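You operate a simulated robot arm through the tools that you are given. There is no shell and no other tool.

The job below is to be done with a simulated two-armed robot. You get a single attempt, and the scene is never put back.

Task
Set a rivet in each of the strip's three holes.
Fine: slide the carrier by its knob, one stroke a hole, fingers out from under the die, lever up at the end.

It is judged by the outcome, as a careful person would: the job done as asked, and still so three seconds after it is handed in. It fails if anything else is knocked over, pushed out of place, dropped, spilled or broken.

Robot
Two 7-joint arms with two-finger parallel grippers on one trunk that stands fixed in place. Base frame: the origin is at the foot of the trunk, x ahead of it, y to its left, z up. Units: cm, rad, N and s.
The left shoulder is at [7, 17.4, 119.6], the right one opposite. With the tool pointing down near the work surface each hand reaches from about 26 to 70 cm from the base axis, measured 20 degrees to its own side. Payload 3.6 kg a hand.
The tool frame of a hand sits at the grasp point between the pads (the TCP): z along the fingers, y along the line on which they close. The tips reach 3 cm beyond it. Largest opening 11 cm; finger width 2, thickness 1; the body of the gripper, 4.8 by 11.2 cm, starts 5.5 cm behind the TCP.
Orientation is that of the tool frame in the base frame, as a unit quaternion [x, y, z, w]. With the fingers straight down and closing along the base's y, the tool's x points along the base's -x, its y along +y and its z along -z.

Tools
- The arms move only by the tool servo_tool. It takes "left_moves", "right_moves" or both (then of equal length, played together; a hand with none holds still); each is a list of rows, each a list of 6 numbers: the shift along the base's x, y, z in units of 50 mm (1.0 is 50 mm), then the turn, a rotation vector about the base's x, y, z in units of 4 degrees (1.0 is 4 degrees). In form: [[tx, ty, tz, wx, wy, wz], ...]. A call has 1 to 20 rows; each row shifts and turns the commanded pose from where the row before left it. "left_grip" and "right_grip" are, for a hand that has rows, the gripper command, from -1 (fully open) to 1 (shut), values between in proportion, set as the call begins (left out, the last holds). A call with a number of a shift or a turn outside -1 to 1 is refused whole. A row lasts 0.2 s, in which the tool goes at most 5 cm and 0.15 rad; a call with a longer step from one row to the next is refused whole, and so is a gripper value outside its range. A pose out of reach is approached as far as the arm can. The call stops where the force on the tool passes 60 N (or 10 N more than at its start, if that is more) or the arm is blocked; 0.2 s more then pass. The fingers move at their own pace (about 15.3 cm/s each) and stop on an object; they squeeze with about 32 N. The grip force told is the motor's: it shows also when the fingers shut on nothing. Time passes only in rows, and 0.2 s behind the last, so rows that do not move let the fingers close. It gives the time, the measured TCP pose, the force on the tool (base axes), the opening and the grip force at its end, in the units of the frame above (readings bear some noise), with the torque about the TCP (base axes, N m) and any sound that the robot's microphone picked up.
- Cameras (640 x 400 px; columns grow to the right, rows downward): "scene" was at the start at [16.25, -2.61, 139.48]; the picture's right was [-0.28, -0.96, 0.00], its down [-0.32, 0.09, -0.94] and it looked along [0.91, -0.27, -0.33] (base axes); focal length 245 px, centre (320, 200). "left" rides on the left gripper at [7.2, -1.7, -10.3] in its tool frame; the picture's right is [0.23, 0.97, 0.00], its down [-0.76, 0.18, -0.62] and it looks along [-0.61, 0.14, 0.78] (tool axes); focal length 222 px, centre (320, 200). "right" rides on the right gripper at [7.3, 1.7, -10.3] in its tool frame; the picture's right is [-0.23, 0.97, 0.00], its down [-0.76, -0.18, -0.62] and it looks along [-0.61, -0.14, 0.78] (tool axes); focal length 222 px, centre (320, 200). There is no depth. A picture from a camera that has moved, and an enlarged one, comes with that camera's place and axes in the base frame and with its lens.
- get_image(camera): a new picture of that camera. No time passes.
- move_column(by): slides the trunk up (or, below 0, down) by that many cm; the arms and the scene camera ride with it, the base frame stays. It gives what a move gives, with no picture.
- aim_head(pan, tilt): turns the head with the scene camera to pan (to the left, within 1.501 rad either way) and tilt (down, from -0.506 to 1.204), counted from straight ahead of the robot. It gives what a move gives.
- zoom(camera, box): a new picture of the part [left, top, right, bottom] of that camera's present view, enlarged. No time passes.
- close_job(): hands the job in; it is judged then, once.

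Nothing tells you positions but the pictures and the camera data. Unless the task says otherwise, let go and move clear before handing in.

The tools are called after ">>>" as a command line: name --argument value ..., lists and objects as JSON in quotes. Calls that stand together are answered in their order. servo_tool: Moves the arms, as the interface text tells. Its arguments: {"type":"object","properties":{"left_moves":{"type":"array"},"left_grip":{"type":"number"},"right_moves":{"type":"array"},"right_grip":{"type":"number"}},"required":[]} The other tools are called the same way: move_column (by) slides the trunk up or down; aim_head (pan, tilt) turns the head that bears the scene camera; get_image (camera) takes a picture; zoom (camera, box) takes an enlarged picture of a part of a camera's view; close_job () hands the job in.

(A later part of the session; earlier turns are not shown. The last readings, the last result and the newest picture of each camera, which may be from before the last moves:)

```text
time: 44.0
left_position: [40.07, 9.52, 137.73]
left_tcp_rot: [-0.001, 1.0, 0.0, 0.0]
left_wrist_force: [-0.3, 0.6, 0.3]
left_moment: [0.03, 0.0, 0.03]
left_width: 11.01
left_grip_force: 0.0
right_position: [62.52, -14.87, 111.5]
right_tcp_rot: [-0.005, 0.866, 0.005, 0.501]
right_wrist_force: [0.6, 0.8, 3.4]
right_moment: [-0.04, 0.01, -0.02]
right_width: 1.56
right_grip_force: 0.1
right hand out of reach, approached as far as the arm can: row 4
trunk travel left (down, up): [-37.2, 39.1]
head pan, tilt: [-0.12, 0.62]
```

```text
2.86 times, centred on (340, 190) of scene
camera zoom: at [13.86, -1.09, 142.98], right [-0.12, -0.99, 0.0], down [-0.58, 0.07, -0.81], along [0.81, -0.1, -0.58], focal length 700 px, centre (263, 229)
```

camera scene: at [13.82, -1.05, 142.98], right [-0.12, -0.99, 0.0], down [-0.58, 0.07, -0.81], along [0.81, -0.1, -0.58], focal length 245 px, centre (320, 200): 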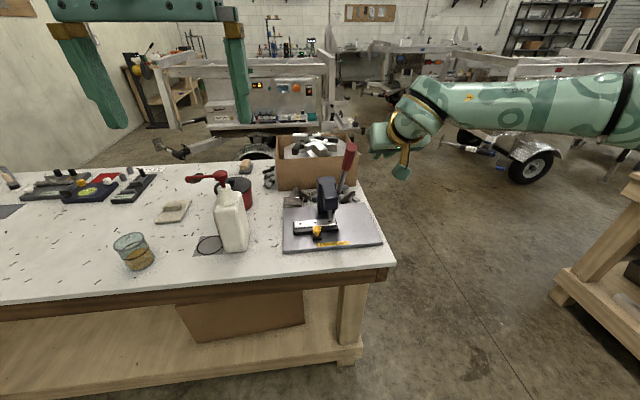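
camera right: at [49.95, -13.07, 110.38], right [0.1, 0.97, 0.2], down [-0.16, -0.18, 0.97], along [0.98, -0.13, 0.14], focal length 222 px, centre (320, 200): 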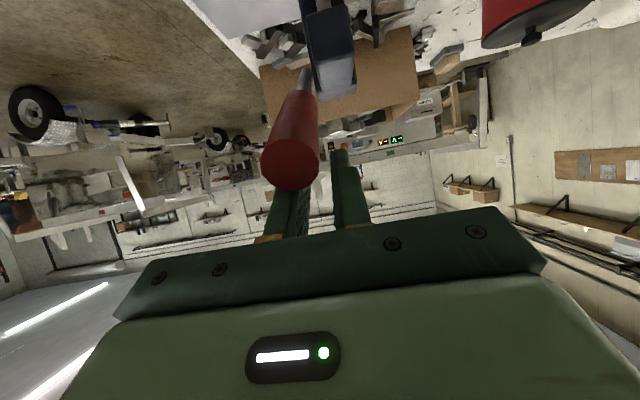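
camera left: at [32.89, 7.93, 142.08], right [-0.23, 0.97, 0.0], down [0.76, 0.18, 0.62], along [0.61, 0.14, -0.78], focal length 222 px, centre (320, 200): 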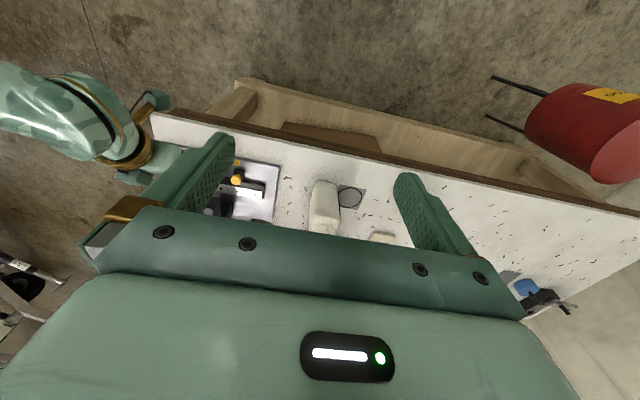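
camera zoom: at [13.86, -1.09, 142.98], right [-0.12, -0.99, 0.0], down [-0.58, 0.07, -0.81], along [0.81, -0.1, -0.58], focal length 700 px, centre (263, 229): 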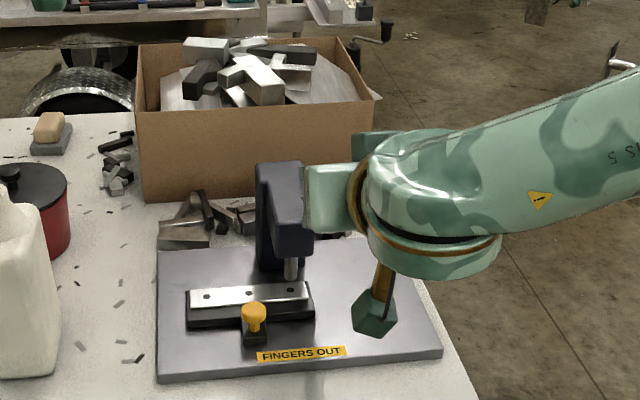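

The wrist reached its turn limit at a 60° tilt and drifted sideways by 0.7 cm. I'll turn it back to about 50° and recentre on the handle.

>>> servo_tool --right_moves '[[0, -0.07, 0, 0, 1, 0], [0, -0.06, 0, 0, 1, 0], [0, 0, 0, 0, 0.7, 0], [0, 0, 0, 0, 0, 0]]'

>>> get_image --camera "right"

>>> zoom --camera "scene" --box '[280, 120, 400, 260]'

```text
time: 45.0
left_position: [40.07, 9.43, 137.73]
left_tcp_rot: [0.0, 1.0, 0.0, 0.0]
left_wrist_force: [0.1, -0.4, -0.3]
left_moment: [-0.02, -0.04, 0.01]
left_width: 11.02
left_grip_force: 0.0
right_position: [62.68, -15.64, 111.55]
right_tcp_rot: [0.0, 0.907, -0.001, 0.422]
right_wrist_force: [2.6, -3.9, 2.5]
right_moment: [-0.17, -0.1, -0.08]
right_width: 1.78
right_grip_force: 1.6
trunk travel left (down, up): [-37.2, 39.1]
head pan, tilt: [-0.12, 0.62]
```

```text
taken
camera right: at [50.13, -13.77, 112.59], right [0.15, 0.97, 0.17], down [0.01, -0.18, 0.98], along [0.99, -0.14, -0.04], focal length 222 px, centre (320, 200)
```

right: 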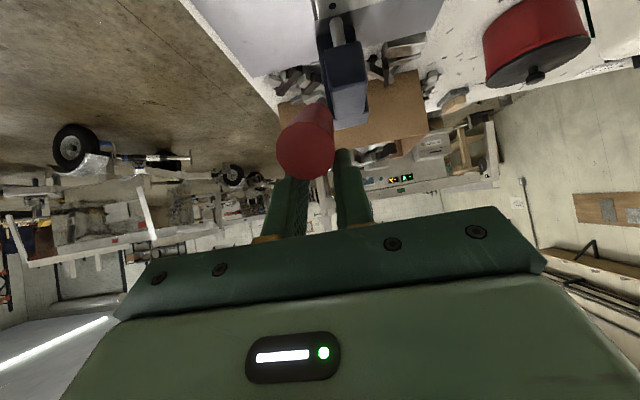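

```text
2.86 times, centred on (340, 190) of scene
camera zoom: at [13.91, -1.11, 142.97], right [-0.12, -0.99, 0.0], down [-0.58, 0.07, -0.81], along [0.81, -0.1, -0.58], focal length 700 px, centre (263, 229)
```

zoom: 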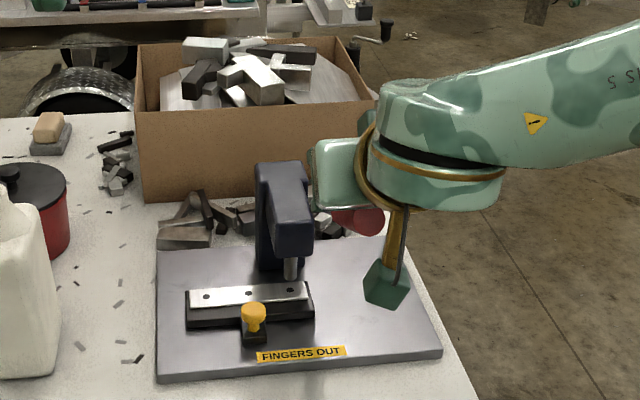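

>>> servo_tool --right_moves '[[-0.107, 0, -0.155, 0, 0, 0], [-0.107, 0, -0.155, 0, 0, 0], [-0.093, 0, -0.164, 0, 0, 0], [-0.093, 0, -0.164, 0, 0, 0], [0, 0, 0, 0, 0, 0]]'

>>> get_image --camera "right"

>>> zoom --camera "scene" --box '[280, 120, 400, 260]'

```text
time: 46.2
left_position: [40.12, 9.58, 137.69]
left_tcp_rot: [0.0, 1.0, 0.0, 0.0]
left_wrist_force: [0.2, 0.4, 0.0]
left_moment: [0.03, 0.01, 0.02]
left_width: 10.98
left_grip_force: 0.1
right_position: [60.76, -15.58, 108.29]
right_tcp_rot: [0.0, 0.906, 0.0, 0.423]
right_wrist_force: [3.7, -3.8, 4.1]
right_moment: [-0.12, -0.17, 0.01]
right_width: 1.79
right_grip_force: 2.1
trunk travel left (down, up): [-37.2, 39.1]
head pan, tilt: [-0.12, 0.62]
```

```text
taken
camera right: at [48.06, -13.74, 109.39], right [0.14, 0.97, 0.17], down [0.01, -0.18, 0.98], along [0.99, -0.14, -0.04], focal length 222 px, centre (320, 200)
```

right: 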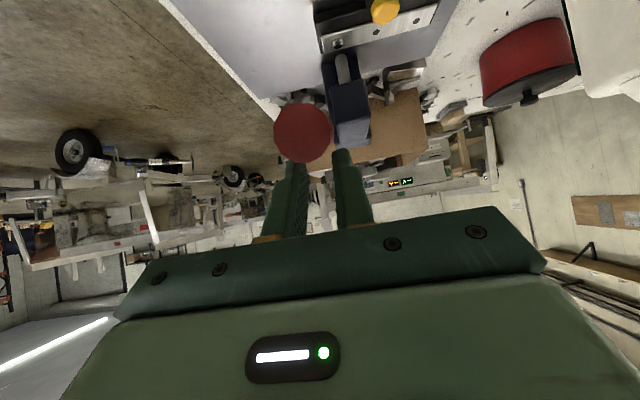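

```text
2.86 times, centred on (340, 190) of scene
camera zoom: at [13.9, -1.08, 142.97], right [-0.12, -0.99, 0.0], down [-0.58, 0.07, -0.81], along [0.81, -0.1, -0.58], focal length 700 px, centre (263, 229)
```

zoom: 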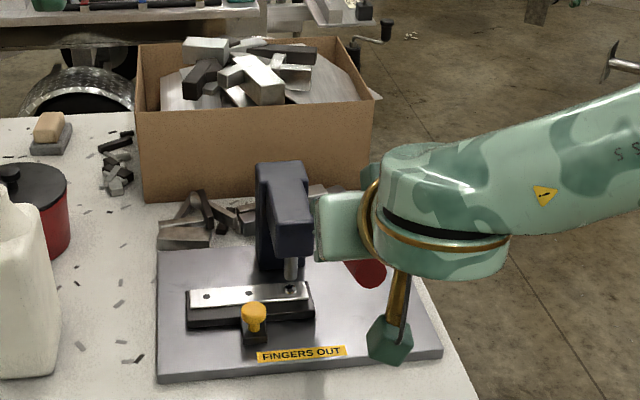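

>>> zoom --camera "scene" --box '[300, 180, 350, 235]'

>>> zoom --camera "right" --box '[290, 0, 410, 150]'

```text
7.27 times, centred on (325, 208) of scene
camera zoom: at [13.9, -1.08, 142.97], right [-0.12, -0.99, 0.0], down [-0.58, 0.07, -0.81], along [0.81, -0.1, -0.58], focal length 1783 px, centre (284, 146)
```

zoom: 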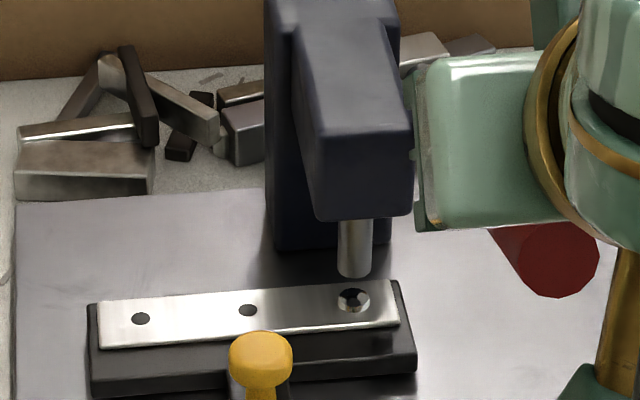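

```text
2.67 times, centred on (350, 75) of right
camera zoom: at [48.06, -13.74, 109.39], right [0.14, 0.97, 0.17], down [0.01, -0.18, 0.98], along [0.99, -0.14, -0.04], focal length 592 px, centre (240, 533)
```

zoom: 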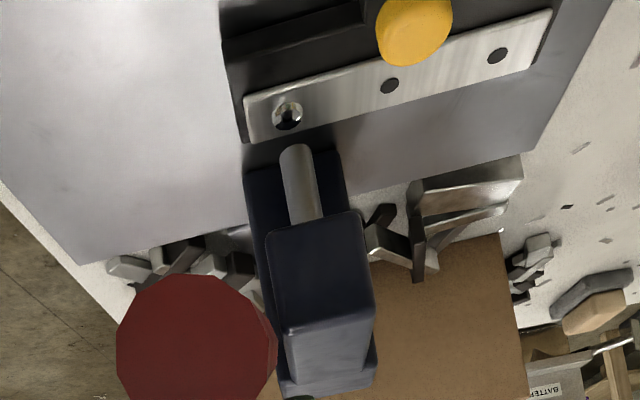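

A bright rivet head has appeared in the first hole. I'll carry on a little to complete this same stroke to its stop.

>>> servo_tool --right_moves '[[-0.079, 0, -0.171, 0, 0, 0], [-0.079, 0, -0.171, 0, 0, 0], [0, 0, 0, 0, 0, 0]]'

>>> zoom --camera "scene" --box '[300, 180, 350, 235]'

>>> get_image --camera "right"

```text
time: 47.0
left_position: [40.0, 9.48, 137.72]
left_tcp_rot: [-0.001, 1.0, 0.0, 0.0]
left_wrist_force: [0.4, 0.5, 0.9]
left_moment: [0.01, -0.01, 0.01]
left_width: 11.02
left_grip_force: 0.2
right_position: [59.87, -15.62, 106.85]
right_tcp_rot: [-0.001, 0.906, 0.0, 0.424]
right_wrist_force: [5.9, -7.6, 18.0]
right_moment: [-0.33, -0.5, -0.07]
right_width: 2.04
right_grip_force: 5.0
trunk travel left (down, up): [-37.2, 39.1]
head pan, tilt: [-0.12, 0.62]
```

```text
7.27 times, centred on (325, 208) of scene
camera zoom: at [13.75, -1.13, 143.01], right [-0.12, -0.99, 0.0], down [-0.58, 0.07, -0.81], along [0.81, -0.1, -0.58], focal length 1783 px, centre (284, 146)
```

zoom: 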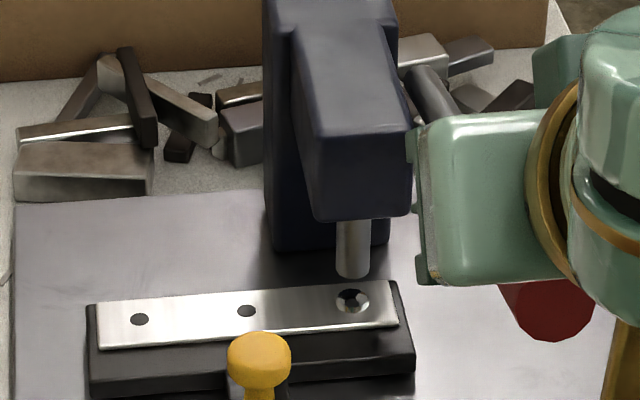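

```text
taken
camera right: at [47.35, -13.8, 107.89], right [0.15, 0.97, 0.17], down [0.01, -0.18, 0.98], along [0.99, -0.14, -0.03], focal length 222 px, centre (320, 200)
```

right: 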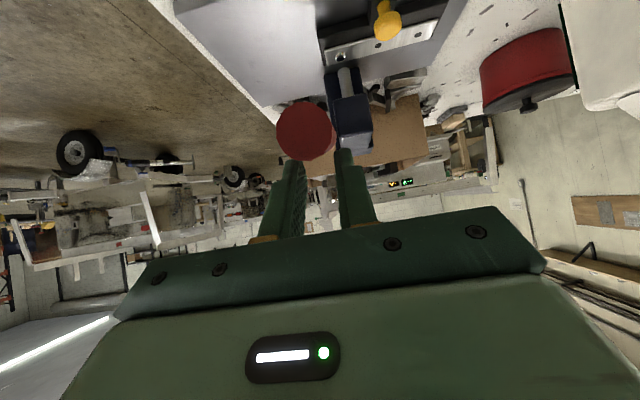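

The force rose to 18 N with no more travel, so the lever is at its stop and the stroke is done. I'll bring the lever back up gently along the same arc.

>>> servo_tool --right_moves '[[0.079, 0, 0.171, 0, 0, 0], [0.079, 0, 0.171, 0, 0, 0], [0.093, 0, 0.164, 0, 0, 0], [0.093, 0, 0.164, 0, 0, 0], [0.107, 0, 0.155, 0, 0, 0], [0.107, 0, 0.155, 0, 0, 0], [0.143, 0, 0.176, 0, 0, 0], [0.143, 0, 0.176, 0, 0, 0], [0.157, 0, 0.161, 0, 0, 0], [0.157, 0, 0.161, 0, 0, 0], [0.17, 0, 0.146, 0, 0, 0], [0.17, 0, 0.146, 0, 0, 0], [0, 0, 0, 0, 0, 0]]'

>>> get_image --camera "right"

>>> zoom --camera "scene" --box '[280, 120, 400, 260]'

```text
time: 49.8
left_position: [40.1, 9.48, 137.76]
left_tcp_rot: [-0.001, 1.0, 0.0, 0.001]
left_wrist_force: [-0.1, 0.5, -0.6]
left_moment: [-0.02, 0.0, 0.01]
left_width: 10.99
left_grip_force: 0.0
right_position: [67.31, -15.46, 116.35]
right_tcp_rot: [0.0, 0.907, -0.001, 0.422]
right_wrist_force: [0.8, -1.3, 0.5]
right_moment: [-0.01, 0.01, 0.05]
right_width: 1.64
right_grip_force: 0.8
trunk travel left (down, up): [-37.2, 39.1]
head pan, tilt: [-0.12, 0.62]
```

```text
taken
camera right: at [54.81, -13.73, 117.48], right [0.14, 0.97, 0.17], down [0.01, -0.18, 0.98], along [0.99, -0.14, -0.04], focal length 222 px, centre (320, 200)
```

right: 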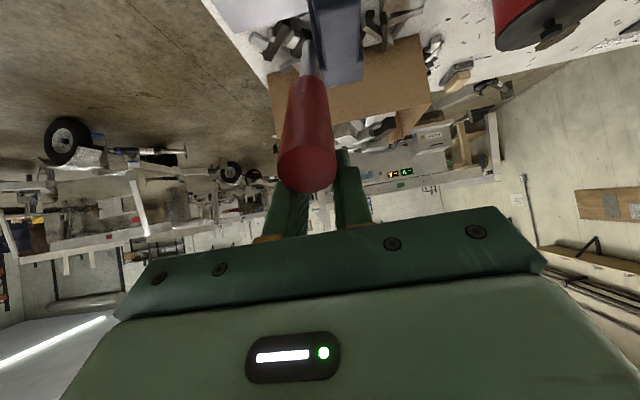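

```text
2.86 times, centred on (340, 190) of scene
camera zoom: at [13.91, -1.06, 142.97], right [-0.12, -0.99, 0.0], down [-0.58, 0.07, -0.81], along [0.81, -0.1, -0.58], focal length 700 px, centre (263, 229)
```

zoom: 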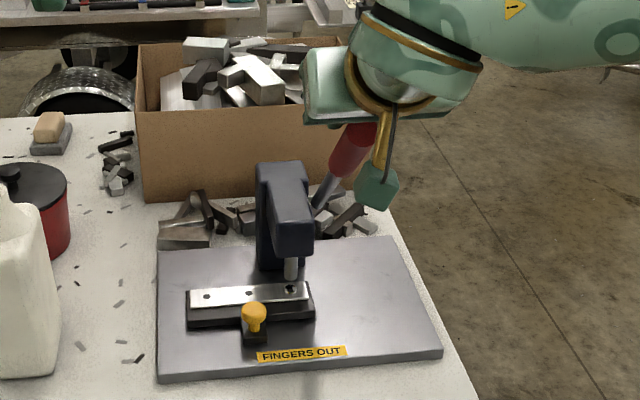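

>>> servo_tool --right_moves '[[0.185, 0, 0.131, 0, 0, 0], [0.185, 0, 0.131, 0, 0, 0], [0.195, 0, 0.114, 0, 0, 0], [0.195, 0, 0.114, 0, 0, 0], [0.2, 0, 0.1, 0, 0, 0], [0.2, 0, 0, 0, 0, 0], [0.2, 0, 0.05, 0, 0, 0], [0, 0, 0, 0, 0, 0]]'

>>> get_image --camera "right"

>>> zoom --camera "scene" --box '[280, 120, 400, 260]'

```text
time: 51.6
left_position: [40.09, 9.56, 137.73]
left_tcp_rot: [-0.001, 1.0, -0.002, 0.0]
left_wrist_force: [-0.2, 0.4, -0.4]
left_moment: [0.02, 0.0, -0.03]
left_width: 11.0
left_grip_force: 0.1
right_position: [74.25, -15.44, 119.55]
right_tcp_rot: [-0.001, 0.906, 0.0, 0.423]
right_wrist_force: [0.3, 0.7, 0.5]
right_moment: [0.01, -0.02, -0.01]
right_width: 1.6
right_grip_force: 0.0
trunk travel left (down, up): [-37.2, 39.1]
head pan, tilt: [-0.12, 0.62]
```

```text
taken
camera right: at [61.63, -13.74, 120.62], right [0.14, 0.97, 0.17], down [0.01, -0.18, 0.98], along [0.99, -0.14, -0.04], focal length 222 px, centre (320, 200)
```

right: 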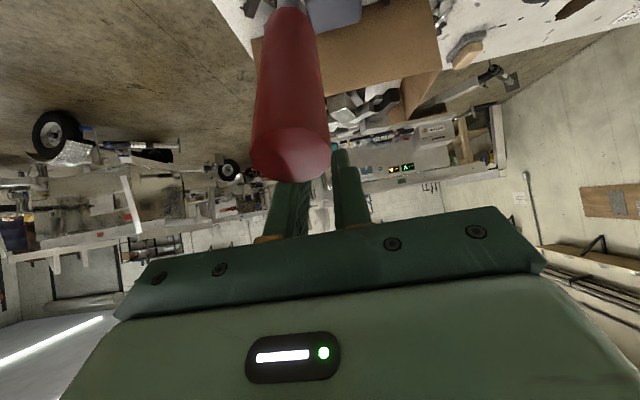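

```text
2.86 times, centred on (340, 190) of scene
camera zoom: at [13.88, -1.04, 142.97], right [-0.12, -0.99, 0.0], down [-0.58, 0.07, -0.81], along [0.81, -0.1, -0.58], focal length 700 px, centre (263, 229)
```

zoom: 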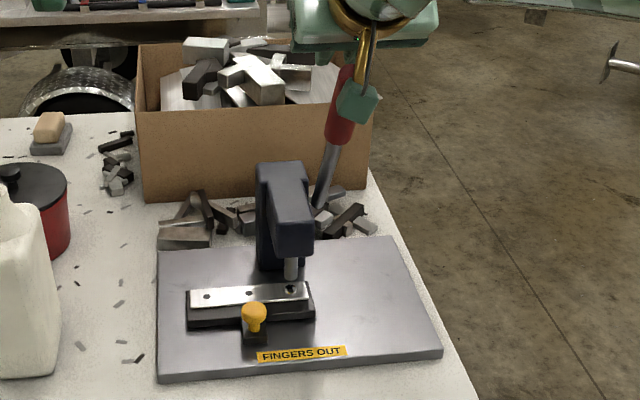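

Lever is back up. I'll exit to the right, come around the front, and return to the knob.

>>> servo_tool --right_moves '[[0, -0.65, 0.03, 0, 0, 0], [0, -0.65, 0.03, 0, 0, 0], [-0.8, 0, 0, 0, 0, 0], [-0.8, 0, 0, 0, 0, 0], [-0.8, 0, 0, 0, 0, 0], [-0.8, 0, 0, 0, 0, 0], [0, 0.612, -0.712, 0, 0.7, 0], [0, 0.612, -0.712, 0, 0.7, 0], [0, 0.612, -0.712, 0, 0.7, 0], [0, 0.612, -0.712, 0, 0.7, 0], [0, 0.612, -0.712, 0, 0.7, 0], [0, 0, 0, 0, 0, 0]]'

>>> get_image --camera "right"

>>> zoom --camera "right" --box '[250, 40, 430, 200]'

>>> get_image --camera "scene"

```text
time: 54.2
left_position: [40.14, 9.44, 137.72]
left_tcp_rot: [0.0, 1.0, 0.0, 0.0]
left_wrist_force: [-0.1, 0.1, -0.5]
left_moment: [0.04, -0.03, 0.02]
left_width: 10.99
left_grip_force: 0.1
right_position: [58.16, -6.67, 101.92]
right_tcp_rot: [-0.001, 0.951, 0.0, 0.309]
right_wrist_force: [0.4, -0.6, 0.2]
right_moment: [0.02, 0.0, -0.01]
right_width: 1.61
right_grip_force: 0.1
trunk travel left (down, up): [-37.2, 39.1]
head pan, tilt: [-0.12, 0.62]
```

```text
taken
camera right: at [46.24, -4.9, 106.02], right [0.18, 0.97, 0.13], down [0.25, -0.18, 0.95], along [0.95, -0.14, -0.28], focal length 222 px, centre (320, 200)
```

right: 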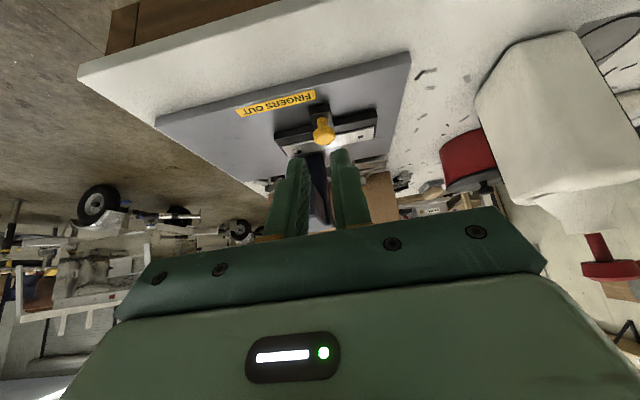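

```text
2.50 times, centred on (340, 120) of right
camera zoom: at [46.24, -4.9, 106.02], right [0.18, 0.97, 0.13], down [0.25, -0.18, 0.95], along [0.95, -0.14, -0.28], focal length 555 px, centre (270, 400)
```

zoom: 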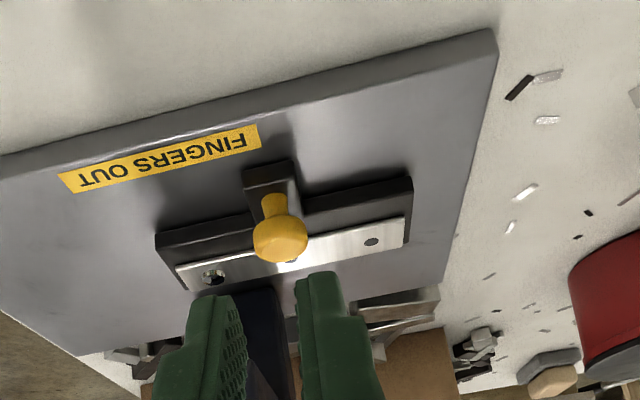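

```text
taken
camera scene: at [13.85, -1.1, 142.98], right [-0.12, -0.99, 0.0], down [-0.58, 0.07, -0.81], along [0.81, -0.1, -0.58], focal length 245 px, centre (320, 200)
```

scene: 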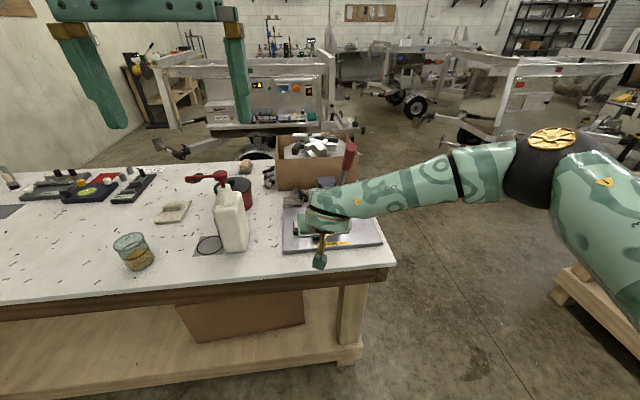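

The rivet sits in hole 1 and the knob is now at y ≈ -6.85. I'll regrip the knob.

>>> servo_tool --right_moves '[[0.664, -0.013, -0.23, 0, 0, 0], [0.664, -0.013, -0.23, 0, 0, 0], [0.38, 0, -0.54, 0, 0, 0], [0.38, 0, -0.54, 0, 0, 0], [0.38, 0, -0.54, 0, 0, 0], [0, 0, 0, 0, 0, 0]]' --right_grip -0.2

>>> zoom --camera "right" --box '[220, 0, 440, 200]'

```text
time: 55.6
left_position: [40.14, 9.52, 137.85]
left_tcp_rot: [-0.001, 1.0, 0.0, 0.001]
left_wrist_force: [-0.6, 0.4, -0.3]
left_moment: [0.01, -0.02, -0.01]
left_width: 10.99
left_grip_force: 0.0
right_position: [70.48, -6.8, 91.59]
right_tcp_rot: [-0.002, 0.951, 0.0, 0.309]
right_wrist_force: [0.1, 0.2, -0.5]
right_moment: [-0.03, 0.01, 0.02]
right_width: 6.62
right_grip_force: 0.1
trunk travel left (down, up): [-37.2, 39.1]
head pan, tilt: [-0.12, 0.62]
```

```text
2.00 times, centred on (330, 100) of right
camera zoom: at [58.49, -5.13, 95.82], right [0.18, 0.97, 0.13], down [0.25, -0.18, 0.95], along [0.95, -0.14, -0.28], focal length 444 px, centre (300, 400)
```

zoom: 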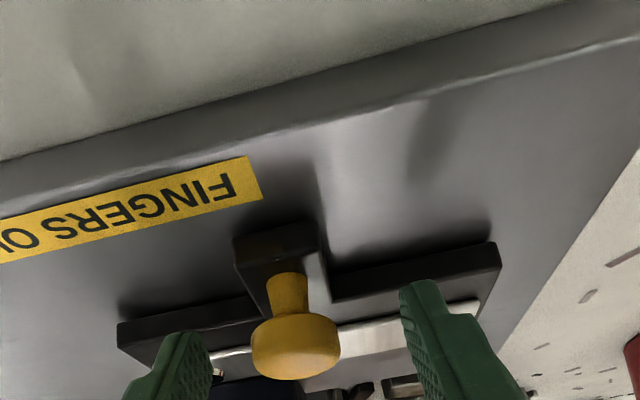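

>>> servo_tool --right_moves '[[0, 0, 0, 0, 0, 0], [0, 0, 0, 0, 0, 0], [0, 0, 0, 0, 0, 0]]' --right_grip 1

>>> servo_tool --right_moves '[[0, -0.1, 0, 0, 0, 0], [0, -0.1, 0, 0, 0, 0], [0, -0.1, 0, 0, 0, 0], [0, -0.1, 0, 0, 0, 0], [0, -0.1, 0, 0, 0, 0], [0, -0.1, 0, 0, 0, 0], [0, -0.1, 0, 0, 0, 0], [0, -0.1, 0, 0, 0, 0], [0, -0.1, 0, 0, 0, 0], [0, -0.1, 0, 0, 0, 0], [0, 0, 0, 0, 0, 0]]'

>>> zoom --camera "right" --box '[220, 0, 440, 200]'

>>> zoom --camera "scene" --box '[280, 120, 400, 260]'

```text
time: 56.4
left_position: [40.08, 9.61, 137.72]
left_tcp_rot: [-0.001, 1.0, 0.0, -0.001]
left_wrist_force: [0.6, 0.0, 0.7]
left_moment: [-0.01, -0.03, 0.0]
left_width: 10.99
left_grip_force: 0.1
right_position: [70.47, -6.9, 91.68]
right_tcp_rot: [0.0, 0.951, -0.001, 0.309]
right_wrist_force: [-0.8, -1.9, -2.1]
right_moment: [-0.08, -0.04, -0.02]
right_width: 2.7
right_grip_force: 45.2
trunk travel left (down, up): [-37.2, 39.1]
head pan, tilt: [-0.12, 0.62]
```

```text
time: 58.8
left_position: [40.09, 9.61, 137.7]
left_tcp_rot: [-0.001, 1.0, 0.0, 0.0]
left_wrist_force: [-0.4, 0.0, 0.2]
left_moment: [-0.02, -0.03, 0.01]
left_width: 11.0
left_grip_force: 0.1
right_position: [70.47, -11.96, 91.69]
right_tcp_rot: [-0.001, 0.951, -0.001, 0.309]
right_wrist_force: [-3.1, -2.4, -0.4]
right_moment: [-0.04, -0.1, -0.13]
right_width: 2.69
right_grip_force: 45.5
trunk travel left (down, up): [-37.2, 39.1]
head pan, tilt: [-0.12, 0.62]
```

```text
2.00 times, centred on (330, 100) of right
camera zoom: at [58.52, -10.13, 95.8], right [0.18, 0.97, 0.13], down [0.25, -0.18, 0.95], along [0.95, -0.14, -0.28], focal length 444 px, centre (300, 400)
```

zoom: 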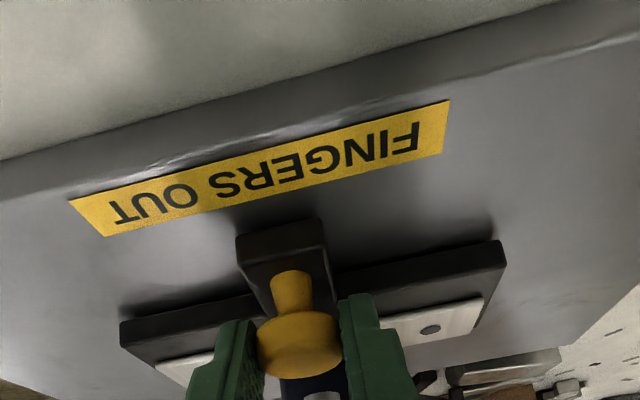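

```text
2.86 times, centred on (340, 190) of scene
camera zoom: at [13.85, -1.05, 142.98], right [-0.12, -0.99, 0.0], down [-0.58, 0.07, -0.81], along [0.81, -0.1, -0.58], focal length 700 px, centre (263, 229)
```

zoom: 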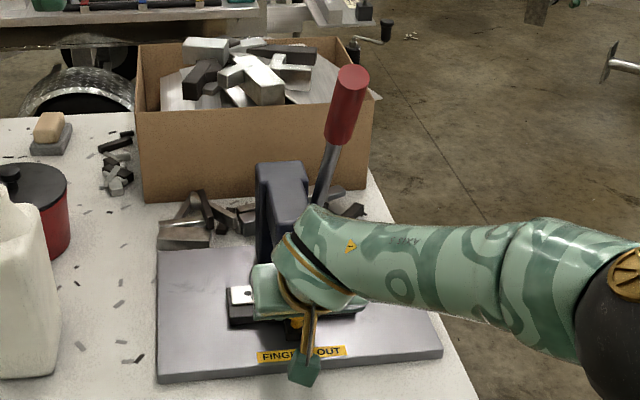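

>>> servo_tool --right_moves '[[0, 0, 0, 0, 0, 0], [0, 0, 0, 0, 0, 0], [-0.38, 0, 0.553, 0, 0, 0], [-0.38, 0, 0.553, 0, 0, 0], [-0.5, -0.1, 0.5, 0, 0, 0], [-0.6, -0.1, 0.6, 0, 0, 0], [-0.4, -0.1, 0.6, 0, 0, 0], [0, 0, 0, 0, 0, 0]]' --right_grip -0.4

>>> get_image --camera "right"

>>> zoom --camera "right" --box '[280, 90, 380, 190]'

>>> zoom --camera "scene" --box '[300, 180, 350, 235]'

```text
time: 60.6
left_position: [40.19, 9.55, 137.73]
left_tcp_rot: [-0.001, 1.0, -0.001, -0.001]
left_wrist_force: [0.5, -0.4, -0.4]
left_moment: [0.04, 0.01, 0.02]
left_width: 10.98
left_grip_force: 0.0
right_position: [59.26, -13.57, 105.77]
right_tcp_rot: [-0.001, 0.951, 0.0, 0.31]
right_wrist_force: [0.2, 0.1, 0.3]
right_moment: [-0.01, -0.02, -0.01]
right_width: 7.69
right_grip_force: 0.0
trunk travel left (down, up): [-37.2, 39.1]
head pan, tilt: [-0.12, 0.62]
```

```text
taken
camera right: at [47.26, -11.67, 109.89], right [0.18, 0.97, 0.13], down [0.25, -0.18, 0.95], along [0.95, -0.14, -0.28], focal length 222 px, centre (320, 200)
```

right: 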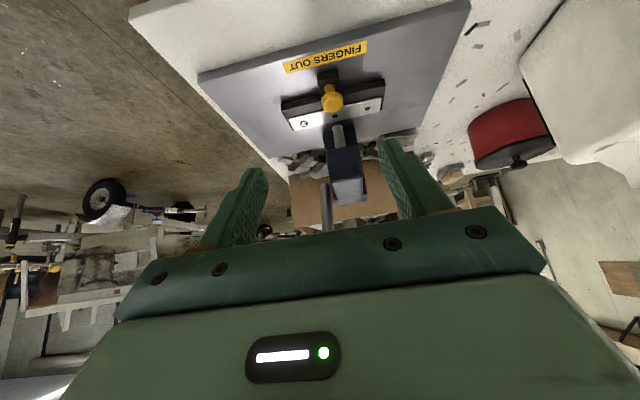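

```text
4.00 times, centred on (330, 140) of right
camera zoom: at [47.26, -11.67, 109.89], right [0.18, 0.97, 0.13], down [0.25, -0.18, 0.95], along [0.95, -0.14, -0.28], focal length 888 px, centre (280, 440)
```

zoom: 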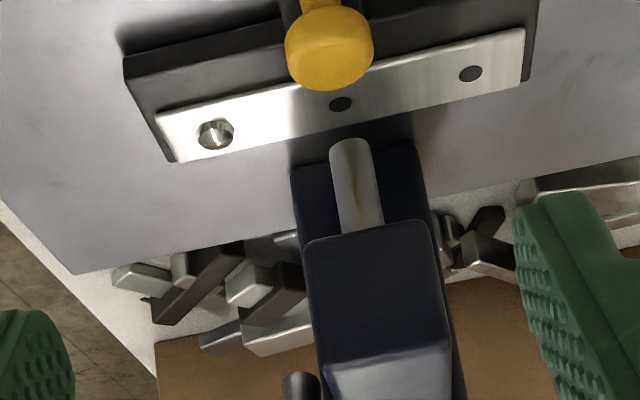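

```text
7.27 times, centred on (325, 208) of scene
camera zoom: at [13.95, -1.02, 142.96], right [-0.12, -0.99, 0.0], down [-0.58, 0.07, -0.81], along [0.81, -0.1, -0.58], focal length 1783 px, centre (284, 146)
```

zoom: 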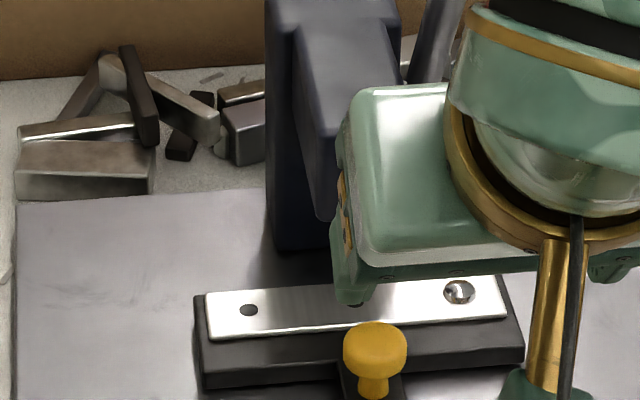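

Hole 2 is under the ram (y -11.96 against -11.93). Next I repeat the lever approach along the proven path.

>>> servo_tool --right_moves '[[-0.06, -0.42, 0.7, 0, -0.875, 0], [-0.06, -0.42, 0.7, 0, -0.875, 0], [-0.06, -0.42, 0.7, 0, -0.875, 0], [-0.06, -0.42, 0.7, 0, -0.875, 0], [0.8, 0, 0, 0, 0, 0], [0.8, 0, 0, 0, 0, 0], [0.8, 0, 0, 0, 0, 0], [0.77, 0, 0, 0, 0, 0], [0, 0, 0, 0, 0, 0]]' --right_grip 0.71

>>> get_image --camera "right"

```text
time: 62.6
left_position: [40.05, 9.47, 137.79]
left_tcp_rot: [-0.001, 1.0, -0.001, 0.0]
left_wrist_force: [-0.4, -0.5, -0.4]
left_moment: [0.02, 0.0, -0.02]
left_width: 11.0
left_grip_force: 0.1
right_position: [73.87, -21.81, 119.69]
right_tcp_rot: [-0.001, 0.906, 0.0, 0.423]
right_wrist_force: [0.1, 0.0, -0.1]
right_moment: [0.0, 0.01, -0.01]
right_width: 1.6
right_grip_force: 0.1
trunk travel left (down, up): [-37.2, 39.1]
head pan, tilt: [-0.12, 0.62]
```

```text
taken
camera right: at [61.26, -19.97, 120.79], right [0.14, 0.97, 0.17], down [0.01, -0.18, 0.98], along [0.99, -0.14, -0.04], focal length 222 px, centre (320, 200)
```

right: 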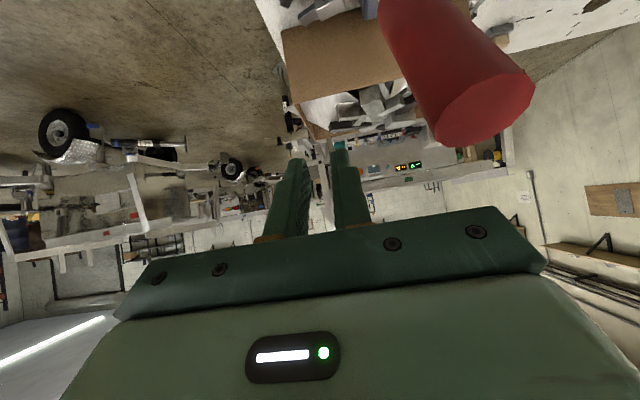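

>>> servo_tool --right_moves '[[0, 0.6, 0, 0, 0, 0], [0, 0.65, -0.03, 0, 0, 0], [-0.2, 0, -0.03, 0, 0, 0], [-0.16, 0, 0, 0, 0, 0], [0, 0, 0, 0, 0, 0]]'

>>> get_image --camera "right"

```text
time: 63.8
left_position: [40.13, 9.58, 137.74]
left_tcp_rot: [0.0, 1.0, 0.0, 0.001]
left_wrist_force: [0.0, 0.0, 0.7]
left_moment: [0.03, -0.03, 0.0]
left_width: 10.98
left_grip_force: 0.2
right_position: [72.12, -15.48, 119.42]
right_tcp_rot: [-0.002, 0.906, 0.0, 0.423]
right_wrist_force: [0.3, -0.5, -1.0]
right_moment: [-0.01, 0.0, 0.02]
right_width: 1.62
right_grip_force: 0.1
trunk travel left (down, up): [-37.2, 39.1]
head pan, tilt: [-0.12, 0.62]
```

```text
taken
camera right: at [59.59, -13.72, 120.46], right [0.14, 0.97, 0.17], down [0.01, -0.18, 0.98], along [0.99, -0.14, -0.04], focal length 222 px, centre (320, 200)
```

right: 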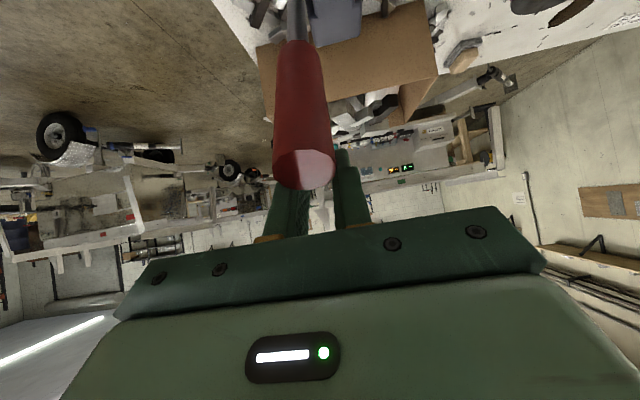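

Same position as before, so I'll pull the second stroke along the same arc.

>>> servo_tool --right_moves '[[-0.2, -0.01, -0.1, 0, 0, 0], [-0.195, 0, -0.114, 0, 0, 0], [-0.195, 0, -0.114, 0, 0, 0], [-0.185, 0, -0.131, 0, 0, 0], [-0.185, 0, -0.131, 0, 0, 0], [-0.17, 0, -0.146, 0, 0, 0], [-0.17, 0, -0.146, 0, 0, 0], [-0.157, 0, -0.161, 0, 0, 0], [-0.157, 0, -0.161, 0, 0, 0], [-0.143, 0, -0.176, 0, 0, 0], [-0.143, 0, -0.176, 0, 0, 0], [0, 0, 0, 0, 0, 0]]'

>>> get_image --camera "right"

>>> zoom --camera "scene" --box '[300, 180, 350, 235]'

```text
time: 66.4
left_position: [39.99, 9.51, 137.7]
left_tcp_rot: [-0.001, 1.0, 0.001, 0.0]
left_wrist_force: [-0.1, -0.4, 0.5]
left_moment: [-0.02, 0.02, 0.0]
left_width: 10.99
left_grip_force: 0.1
right_position: [62.41, -15.57, 111.72]
right_tcp_rot: [-0.002, 0.906, 0.0, 0.423]
right_wrist_force: [1.6, -0.6, 2.9]
right_moment: [-0.07, -0.1, -0.02]
right_width: 1.65
right_grip_force: 0.3
trunk travel left (down, up): [-37.2, 39.1]
head pan, tilt: [-0.12, 0.62]
```

```text
taken
camera right: at [49.88, -13.78, 112.71], right [0.14, 0.97, 0.17], down [0.01, -0.18, 0.98], along [0.99, -0.14, -0.04], focal length 222 px, centre (320, 200)
```

right: 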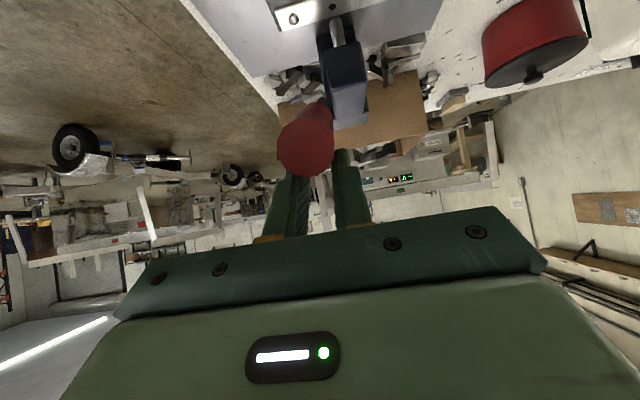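

```text
7.27 times, centred on (325, 208) of scene
camera zoom: at [13.89, -1.05, 142.97], right [-0.12, -0.99, 0.0], down [-0.58, 0.07, -0.81], along [0.81, -0.1, -0.58], focal length 1783 px, centre (284, 146)
```

zoom: 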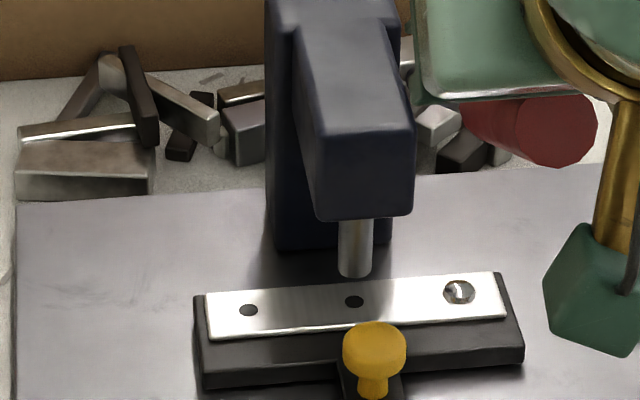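

>>> servo_tool --right_moves '[[-0.107, 0, -0.155, 0, 0, 0], [-0.107, 0, -0.155, 0, 0, 0], [-0.093, 0, -0.164, 0, 0, 0], [-0.093, 0, -0.164, 0, 0, 0], [-0.079, 0, -0.171, 0, 0, 0], [-0.079, 0, -0.171, 0, 0, 0], [0, 0, 0, 0, 0, 0]]'

>>> zoom --camera "scene" --box '[300, 180, 350, 235]'

```text
time: 68.0
left_position: [39.97, 9.62, 137.85]
left_tcp_rot: [-0.001, 1.0, 0.0, 0.001]
left_wrist_force: [-1.0, 0.0, -1.1]
left_moment: [-0.02, 0.01, 0.03]
left_width: 11.01
left_grip_force: 0.1
right_position: [59.65, -15.54, 106.98]
right_tcp_rot: [-0.001, 0.905, 0.0, 0.424]
right_wrist_force: [0.8, -6.1, 20.7]
right_moment: [-0.15, -0.56, -0.03]
right_width: 2.01
right_grip_force: 4.3
trunk travel left (down, up): [-37.2, 39.1]
head pan, tilt: [-0.12, 0.62]
```

```text
7.27 times, centred on (325, 208) of scene
camera zoom: at [13.73, -1.05, 143.01], right [-0.12, -0.99, 0.0], down [-0.58, 0.07, -0.81], along [0.81, -0.1, -0.58], focal length 1783 px, centre (284, 146)
```

zoom: 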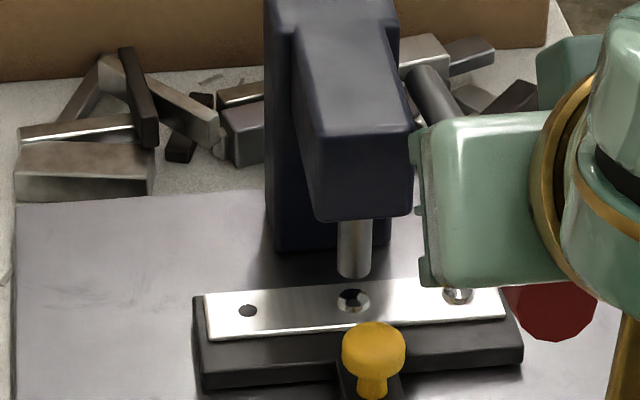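

The second rivet is in and the lever is at its stop again. I'll raise the lever along the arc and exit to the right.

>>> servo_tool --right_moves '[[0.079, 0, 0.171, 0, 0, 0], [0.079, 0, 0.171, 0, 0, 0], [0.093, 0, 0.164, 0, 0, 0], [0.093, 0, 0.164, 0, 0, 0], [0.107, 0, 0.155, 0, 0, 0], [0.107, 0, 0.155, 0, 0, 0], [0.143, 0, 0.176, 0, 0, 0], [0.143, 0, 0.176, 0, 0, 0], [0.157, 0, 0.161, 0, 0, 0], [0.157, 0, 0.161, 0, 0, 0], [0.17, 0, 0.146, 0, 0, 0], [0.17, 0, 0.146, 0, 0, 0], [0.185, 0, 0.131, 0, 0, 0], [0.185, 0, 0.131, 0, 0, 0], [0.195, 0, 0.114, 0, 0, 0], [0.195, 0, 0.114, 0, 0, 0], [0.2, 0, 0.1, 0, 0, 0], [0.2, 0, 0, 0, 0, 0], [0.2, 0, 0.05, 0, 0, 0], [0, 0, 0, 0, 0, 0]]'

>>> get_image --camera "right"

>>> zoom --camera "scene" --box '[280, 120, 400, 260]'

```text
time: 72.2
left_position: [40.1, 9.47, 137.81]
left_tcp_rot: [0.0, 1.0, -0.001, -0.001]
left_wrist_force: [-0.3, -0.2, 0.1]
left_moment: [-0.02, -0.01, 0.0]
left_width: 11.01
left_grip_force: 0.1
right_position: [74.15, -15.62, 119.61]
right_tcp_rot: [-0.001, 0.906, 0.0, 0.422]
right_wrist_force: [0.6, -1.0, -0.5]
right_moment: [-0.05, 0.01, 0.06]
right_width: 1.62
right_grip_force: 0.0
trunk travel left (down, up): [-37.2, 39.1]
head pan, tilt: [-0.12, 0.62]
```

```text
taken
camera right: at [61.47, -13.79, 120.76], right [0.14, 0.97, 0.17], down [0.01, -0.18, 0.98], along [0.99, -0.14, -0.04], focal length 222 px, centre (320, 200)
```

right: 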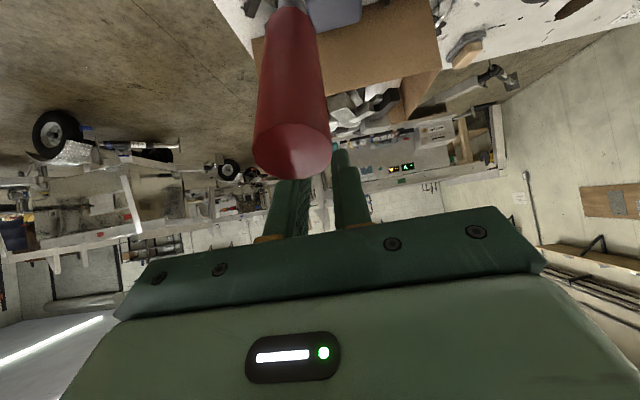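

```text
2.86 times, centred on (340, 190) of scene
camera zoom: at [13.88, -1.04, 142.97], right [-0.12, -0.99, 0.0], down [-0.58, 0.07, -0.81], along [0.81, -0.1, -0.58], focal length 700 px, centre (263, 229)
```

zoom: 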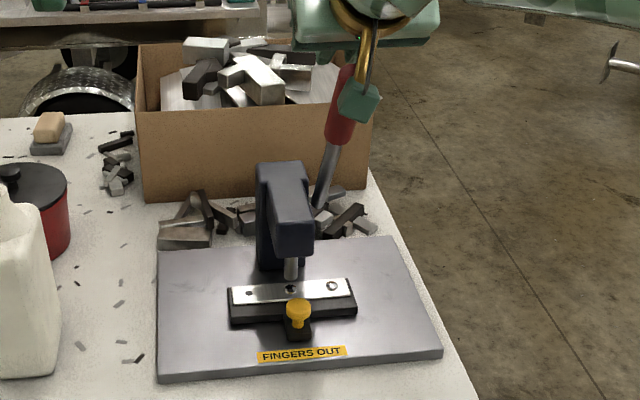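

>>> servo_tool --right_moves '[[0, -0.65, 0.03, 0, 0, 0], [0, -0.65, 0.03, 0, 0, 0], [-0.8, 0, 0, 0, 0, 0], [-0.8, 0, 0, 0, 0, 0], [-0.8, 0, 0, 0, 0, 0], [-0.8, 0, 0, 0, 0, 0], [0, 0.408, -0.716, 0, 0.7, 0], [0, 0.408, -0.716, 0, 0.7, 0], [0, 0.408, -0.716, 0, 0.7, 0], [0, 0.408, -0.716, 0, 0.7, 0], [0, 0.408, -0.716, 0, 0.7, 0], [0, 0, 0, 0, 0, 0]]'

>>> zoom --camera "right" --box '[250, 40, 430, 200]'

>>> get_image --camera "scene"

```text
time: 74.8
left_position: [40.15, 9.55, 137.77]
left_tcp_rot: [-0.001, 1.0, 0.0, 0.001]
left_wrist_force: [-0.9, -0.7, 0.3]
left_moment: [0.01, 0.04, -0.01]
left_width: 10.99
left_grip_force: 0.0
right_position: [58.09, -11.86, 102.08]
right_tcp_rot: [-0.001, 0.951, -0.001, 0.309]
right_wrist_force: [-0.6, -0.5, -1.1]
right_moment: [-0.01, 0.02, 0.0]
right_width: 1.6
right_grip_force: 0.1
trunk travel left (down, up): [-37.2, 39.1]
head pan, tilt: [-0.12, 0.62]
```

```text
2.50 times, centred on (340, 120) of right
camera zoom: at [46.18, -9.95, 106.17], right [0.18, 0.97, 0.13], down [0.25, -0.18, 0.95], along [0.95, -0.14, -0.28], focal length 555 px, centre (270, 400)
```

zoom: 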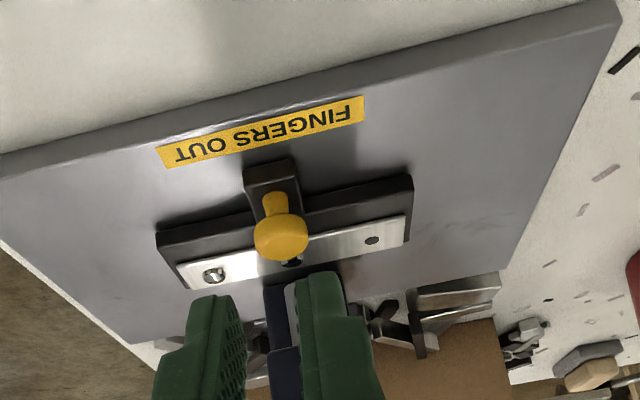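

```text
taken
camera scene: at [13.86, -1.07, 142.98], right [-0.12, -0.99, 0.0], down [-0.58, 0.07, -0.81], along [0.81, -0.1, -0.58], focal length 245 px, centre (320, 200)
```

scene: 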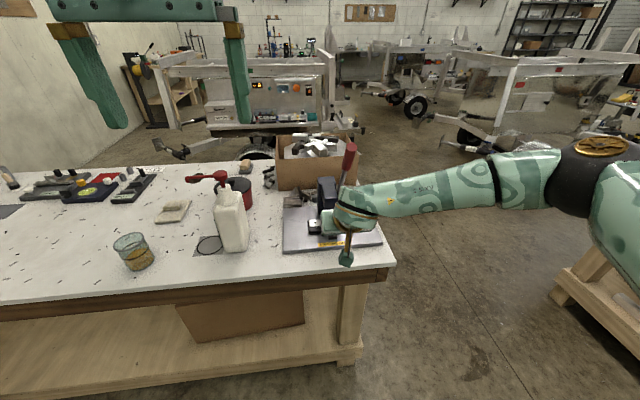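

>>> servo_tool --right_moves '[[0.664, -0.01, -0.24, 0, 0, 0], [0.664, -0.01, -0.24, 0, 0, 0], [0.38, 0, -0.54, 0, 0, 0], [0.38, 0, -0.54, 0, 0, 0], [0.38, 0, -0.54, 0, 0, 0], [0, 0, 0, 0, 0, 0]]' --right_grip -0.2

>>> zoom --camera "right" --box '[220, 0, 440, 200]'

>>> zoom --camera "scene" --box '[280, 120, 420, 260]'

```text
time: 76.2
left_position: [40.01, 9.54, 137.74]
left_tcp_rot: [-0.001, 1.0, 0.001, 0.0]
left_wrist_force: [0.6, -1.0, 0.1]
left_moment: [-0.01, 0.0, -0.03]
left_width: 11.0
left_grip_force: 0.0
right_position: [70.41, -11.93, 91.61]
right_tcp_rot: [-0.002, 0.951, 0.001, 0.309]
right_wrist_force: [0.5, -0.2, 0.0]
right_moment: [0.0, -0.05, 0.03]
right_width: 6.64
right_grip_force: 0.0
trunk travel left (down, up): [-37.2, 39.1]
head pan, tilt: [-0.12, 0.62]
```

```text
2.00 times, centred on (330, 100) of right
camera zoom: at [58.48, -10.1, 95.67], right [0.18, 0.97, 0.13], down [0.25, -0.18, 0.95], along [0.95, -0.14, -0.28], focal length 444 px, centre (300, 400)
```

zoom: 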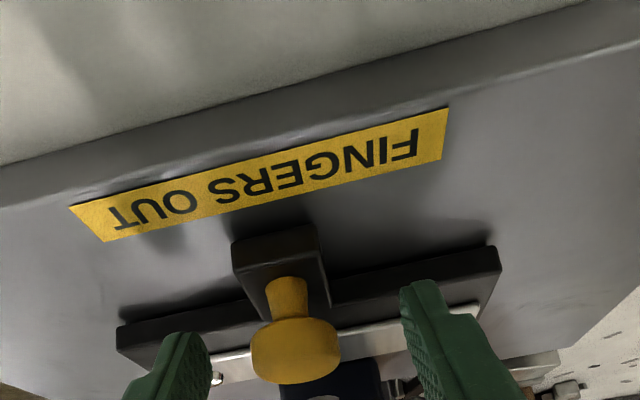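

```text
2.86 times, centred on (350, 190) of scene
camera zoom: at [13.85, -1.07, 142.98], right [-0.12, -0.99, 0.0], down [-0.58, 0.07, -0.81], along [0.81, -0.1, -0.58], focal length 700 px, centre (234, 229)
```

zoom: 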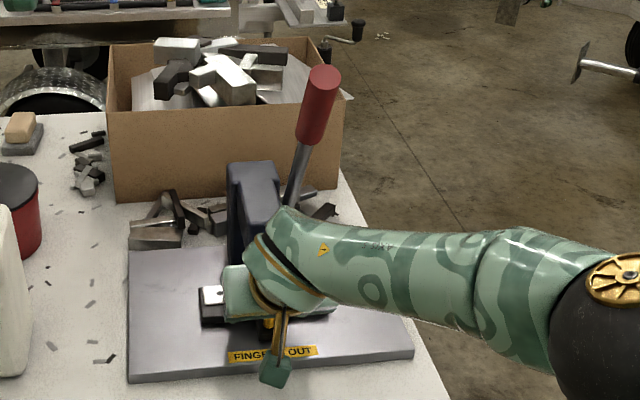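

>>> servo_tool --right_moves '[[0, 0, 0, 0, 0, 0], [0, 0, 0, 0, 0, 0], [0, 0, 0, 0, 0, 0]]' --right_grip 1

>>> servo_tool --right_moves '[[0, -0.1, 0, 0, 0, 0], [0, -0.1, 0, 0, 0, 0], [0, -0.1, 0, 0, 0, 0], [0, -0.1, 0, 0, 0, 0], [0, -0.1, 0, 0, 0, 0], [0, -0.1, 0, 0, 0, 0], [0, -0.1, 0, 0, 0, 0], [0, -0.1, 0, 0, 0, 0], [0, -0.1, 0, 0, 0, 0], [0, -0.105, 0, 0, 0, 0], [0, 0, 0, 0, 0, 0]]'

>>> zoom --camera "scene" --box '[280, 120, 420, 260]'

```text
time: 77.0
left_position: [40.16, 9.49, 137.74]
left_tcp_rot: [-0.001, 1.0, -0.001, 0.0]
left_wrist_force: [0.4, -0.3, -0.2]
left_moment: [0.03, -0.02, -0.02]
left_width: 11.01
left_grip_force: 0.1
right_position: [70.39, -11.89, 91.51]
right_tcp_rot: [-0.001, 0.951, 0.0, 0.31]
right_wrist_force: [-0.7, -2.2, -1.5]
right_moment: [-0.07, -0.1, -0.04]
right_width: 2.71
right_grip_force: 45.1
trunk travel left (down, up): [-37.2, 39.1]
head pan, tilt: [-0.12, 0.62]
```

```text
time: 79.4
left_position: [40.02, 9.64, 137.88]
left_tcp_rot: [-0.001, 1.0, -0.001, 0.0]
left_wrist_force: [0.1, 0.0, 0.7]
left_moment: [-0.01, 0.02, -0.02]
left_width: 11.02
left_grip_force: 0.0
right_position: [70.43, -16.88, 91.53]
right_tcp_rot: [-0.001, 0.951, 0.0, 0.31]
right_wrist_force: [9.4, -1.2, 9.6]
right_moment: [-0.01, -0.36, -0.03]
right_width: 2.68
right_grip_force: 45.5
trunk travel left (down, up): [-37.2, 39.1]
head pan, tilt: [-0.12, 0.62]
```

```text
2.86 times, centred on (350, 190) of scene
camera zoom: at [13.89, -1.01, 142.98], right [-0.12, -0.99, 0.0], down [-0.58, 0.07, -0.81], along [0.81, -0.1, -0.58], focal length 700 px, centre (234, 229)
```

zoom: 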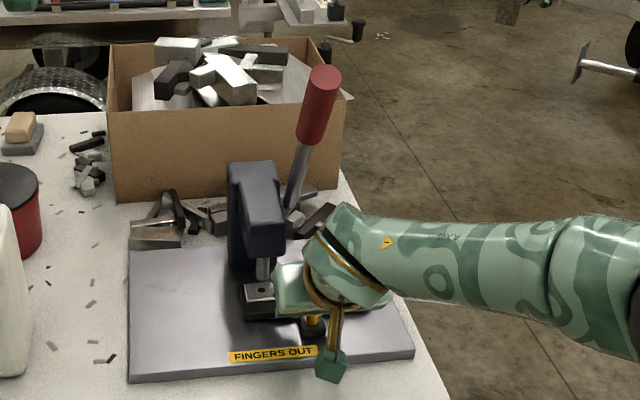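

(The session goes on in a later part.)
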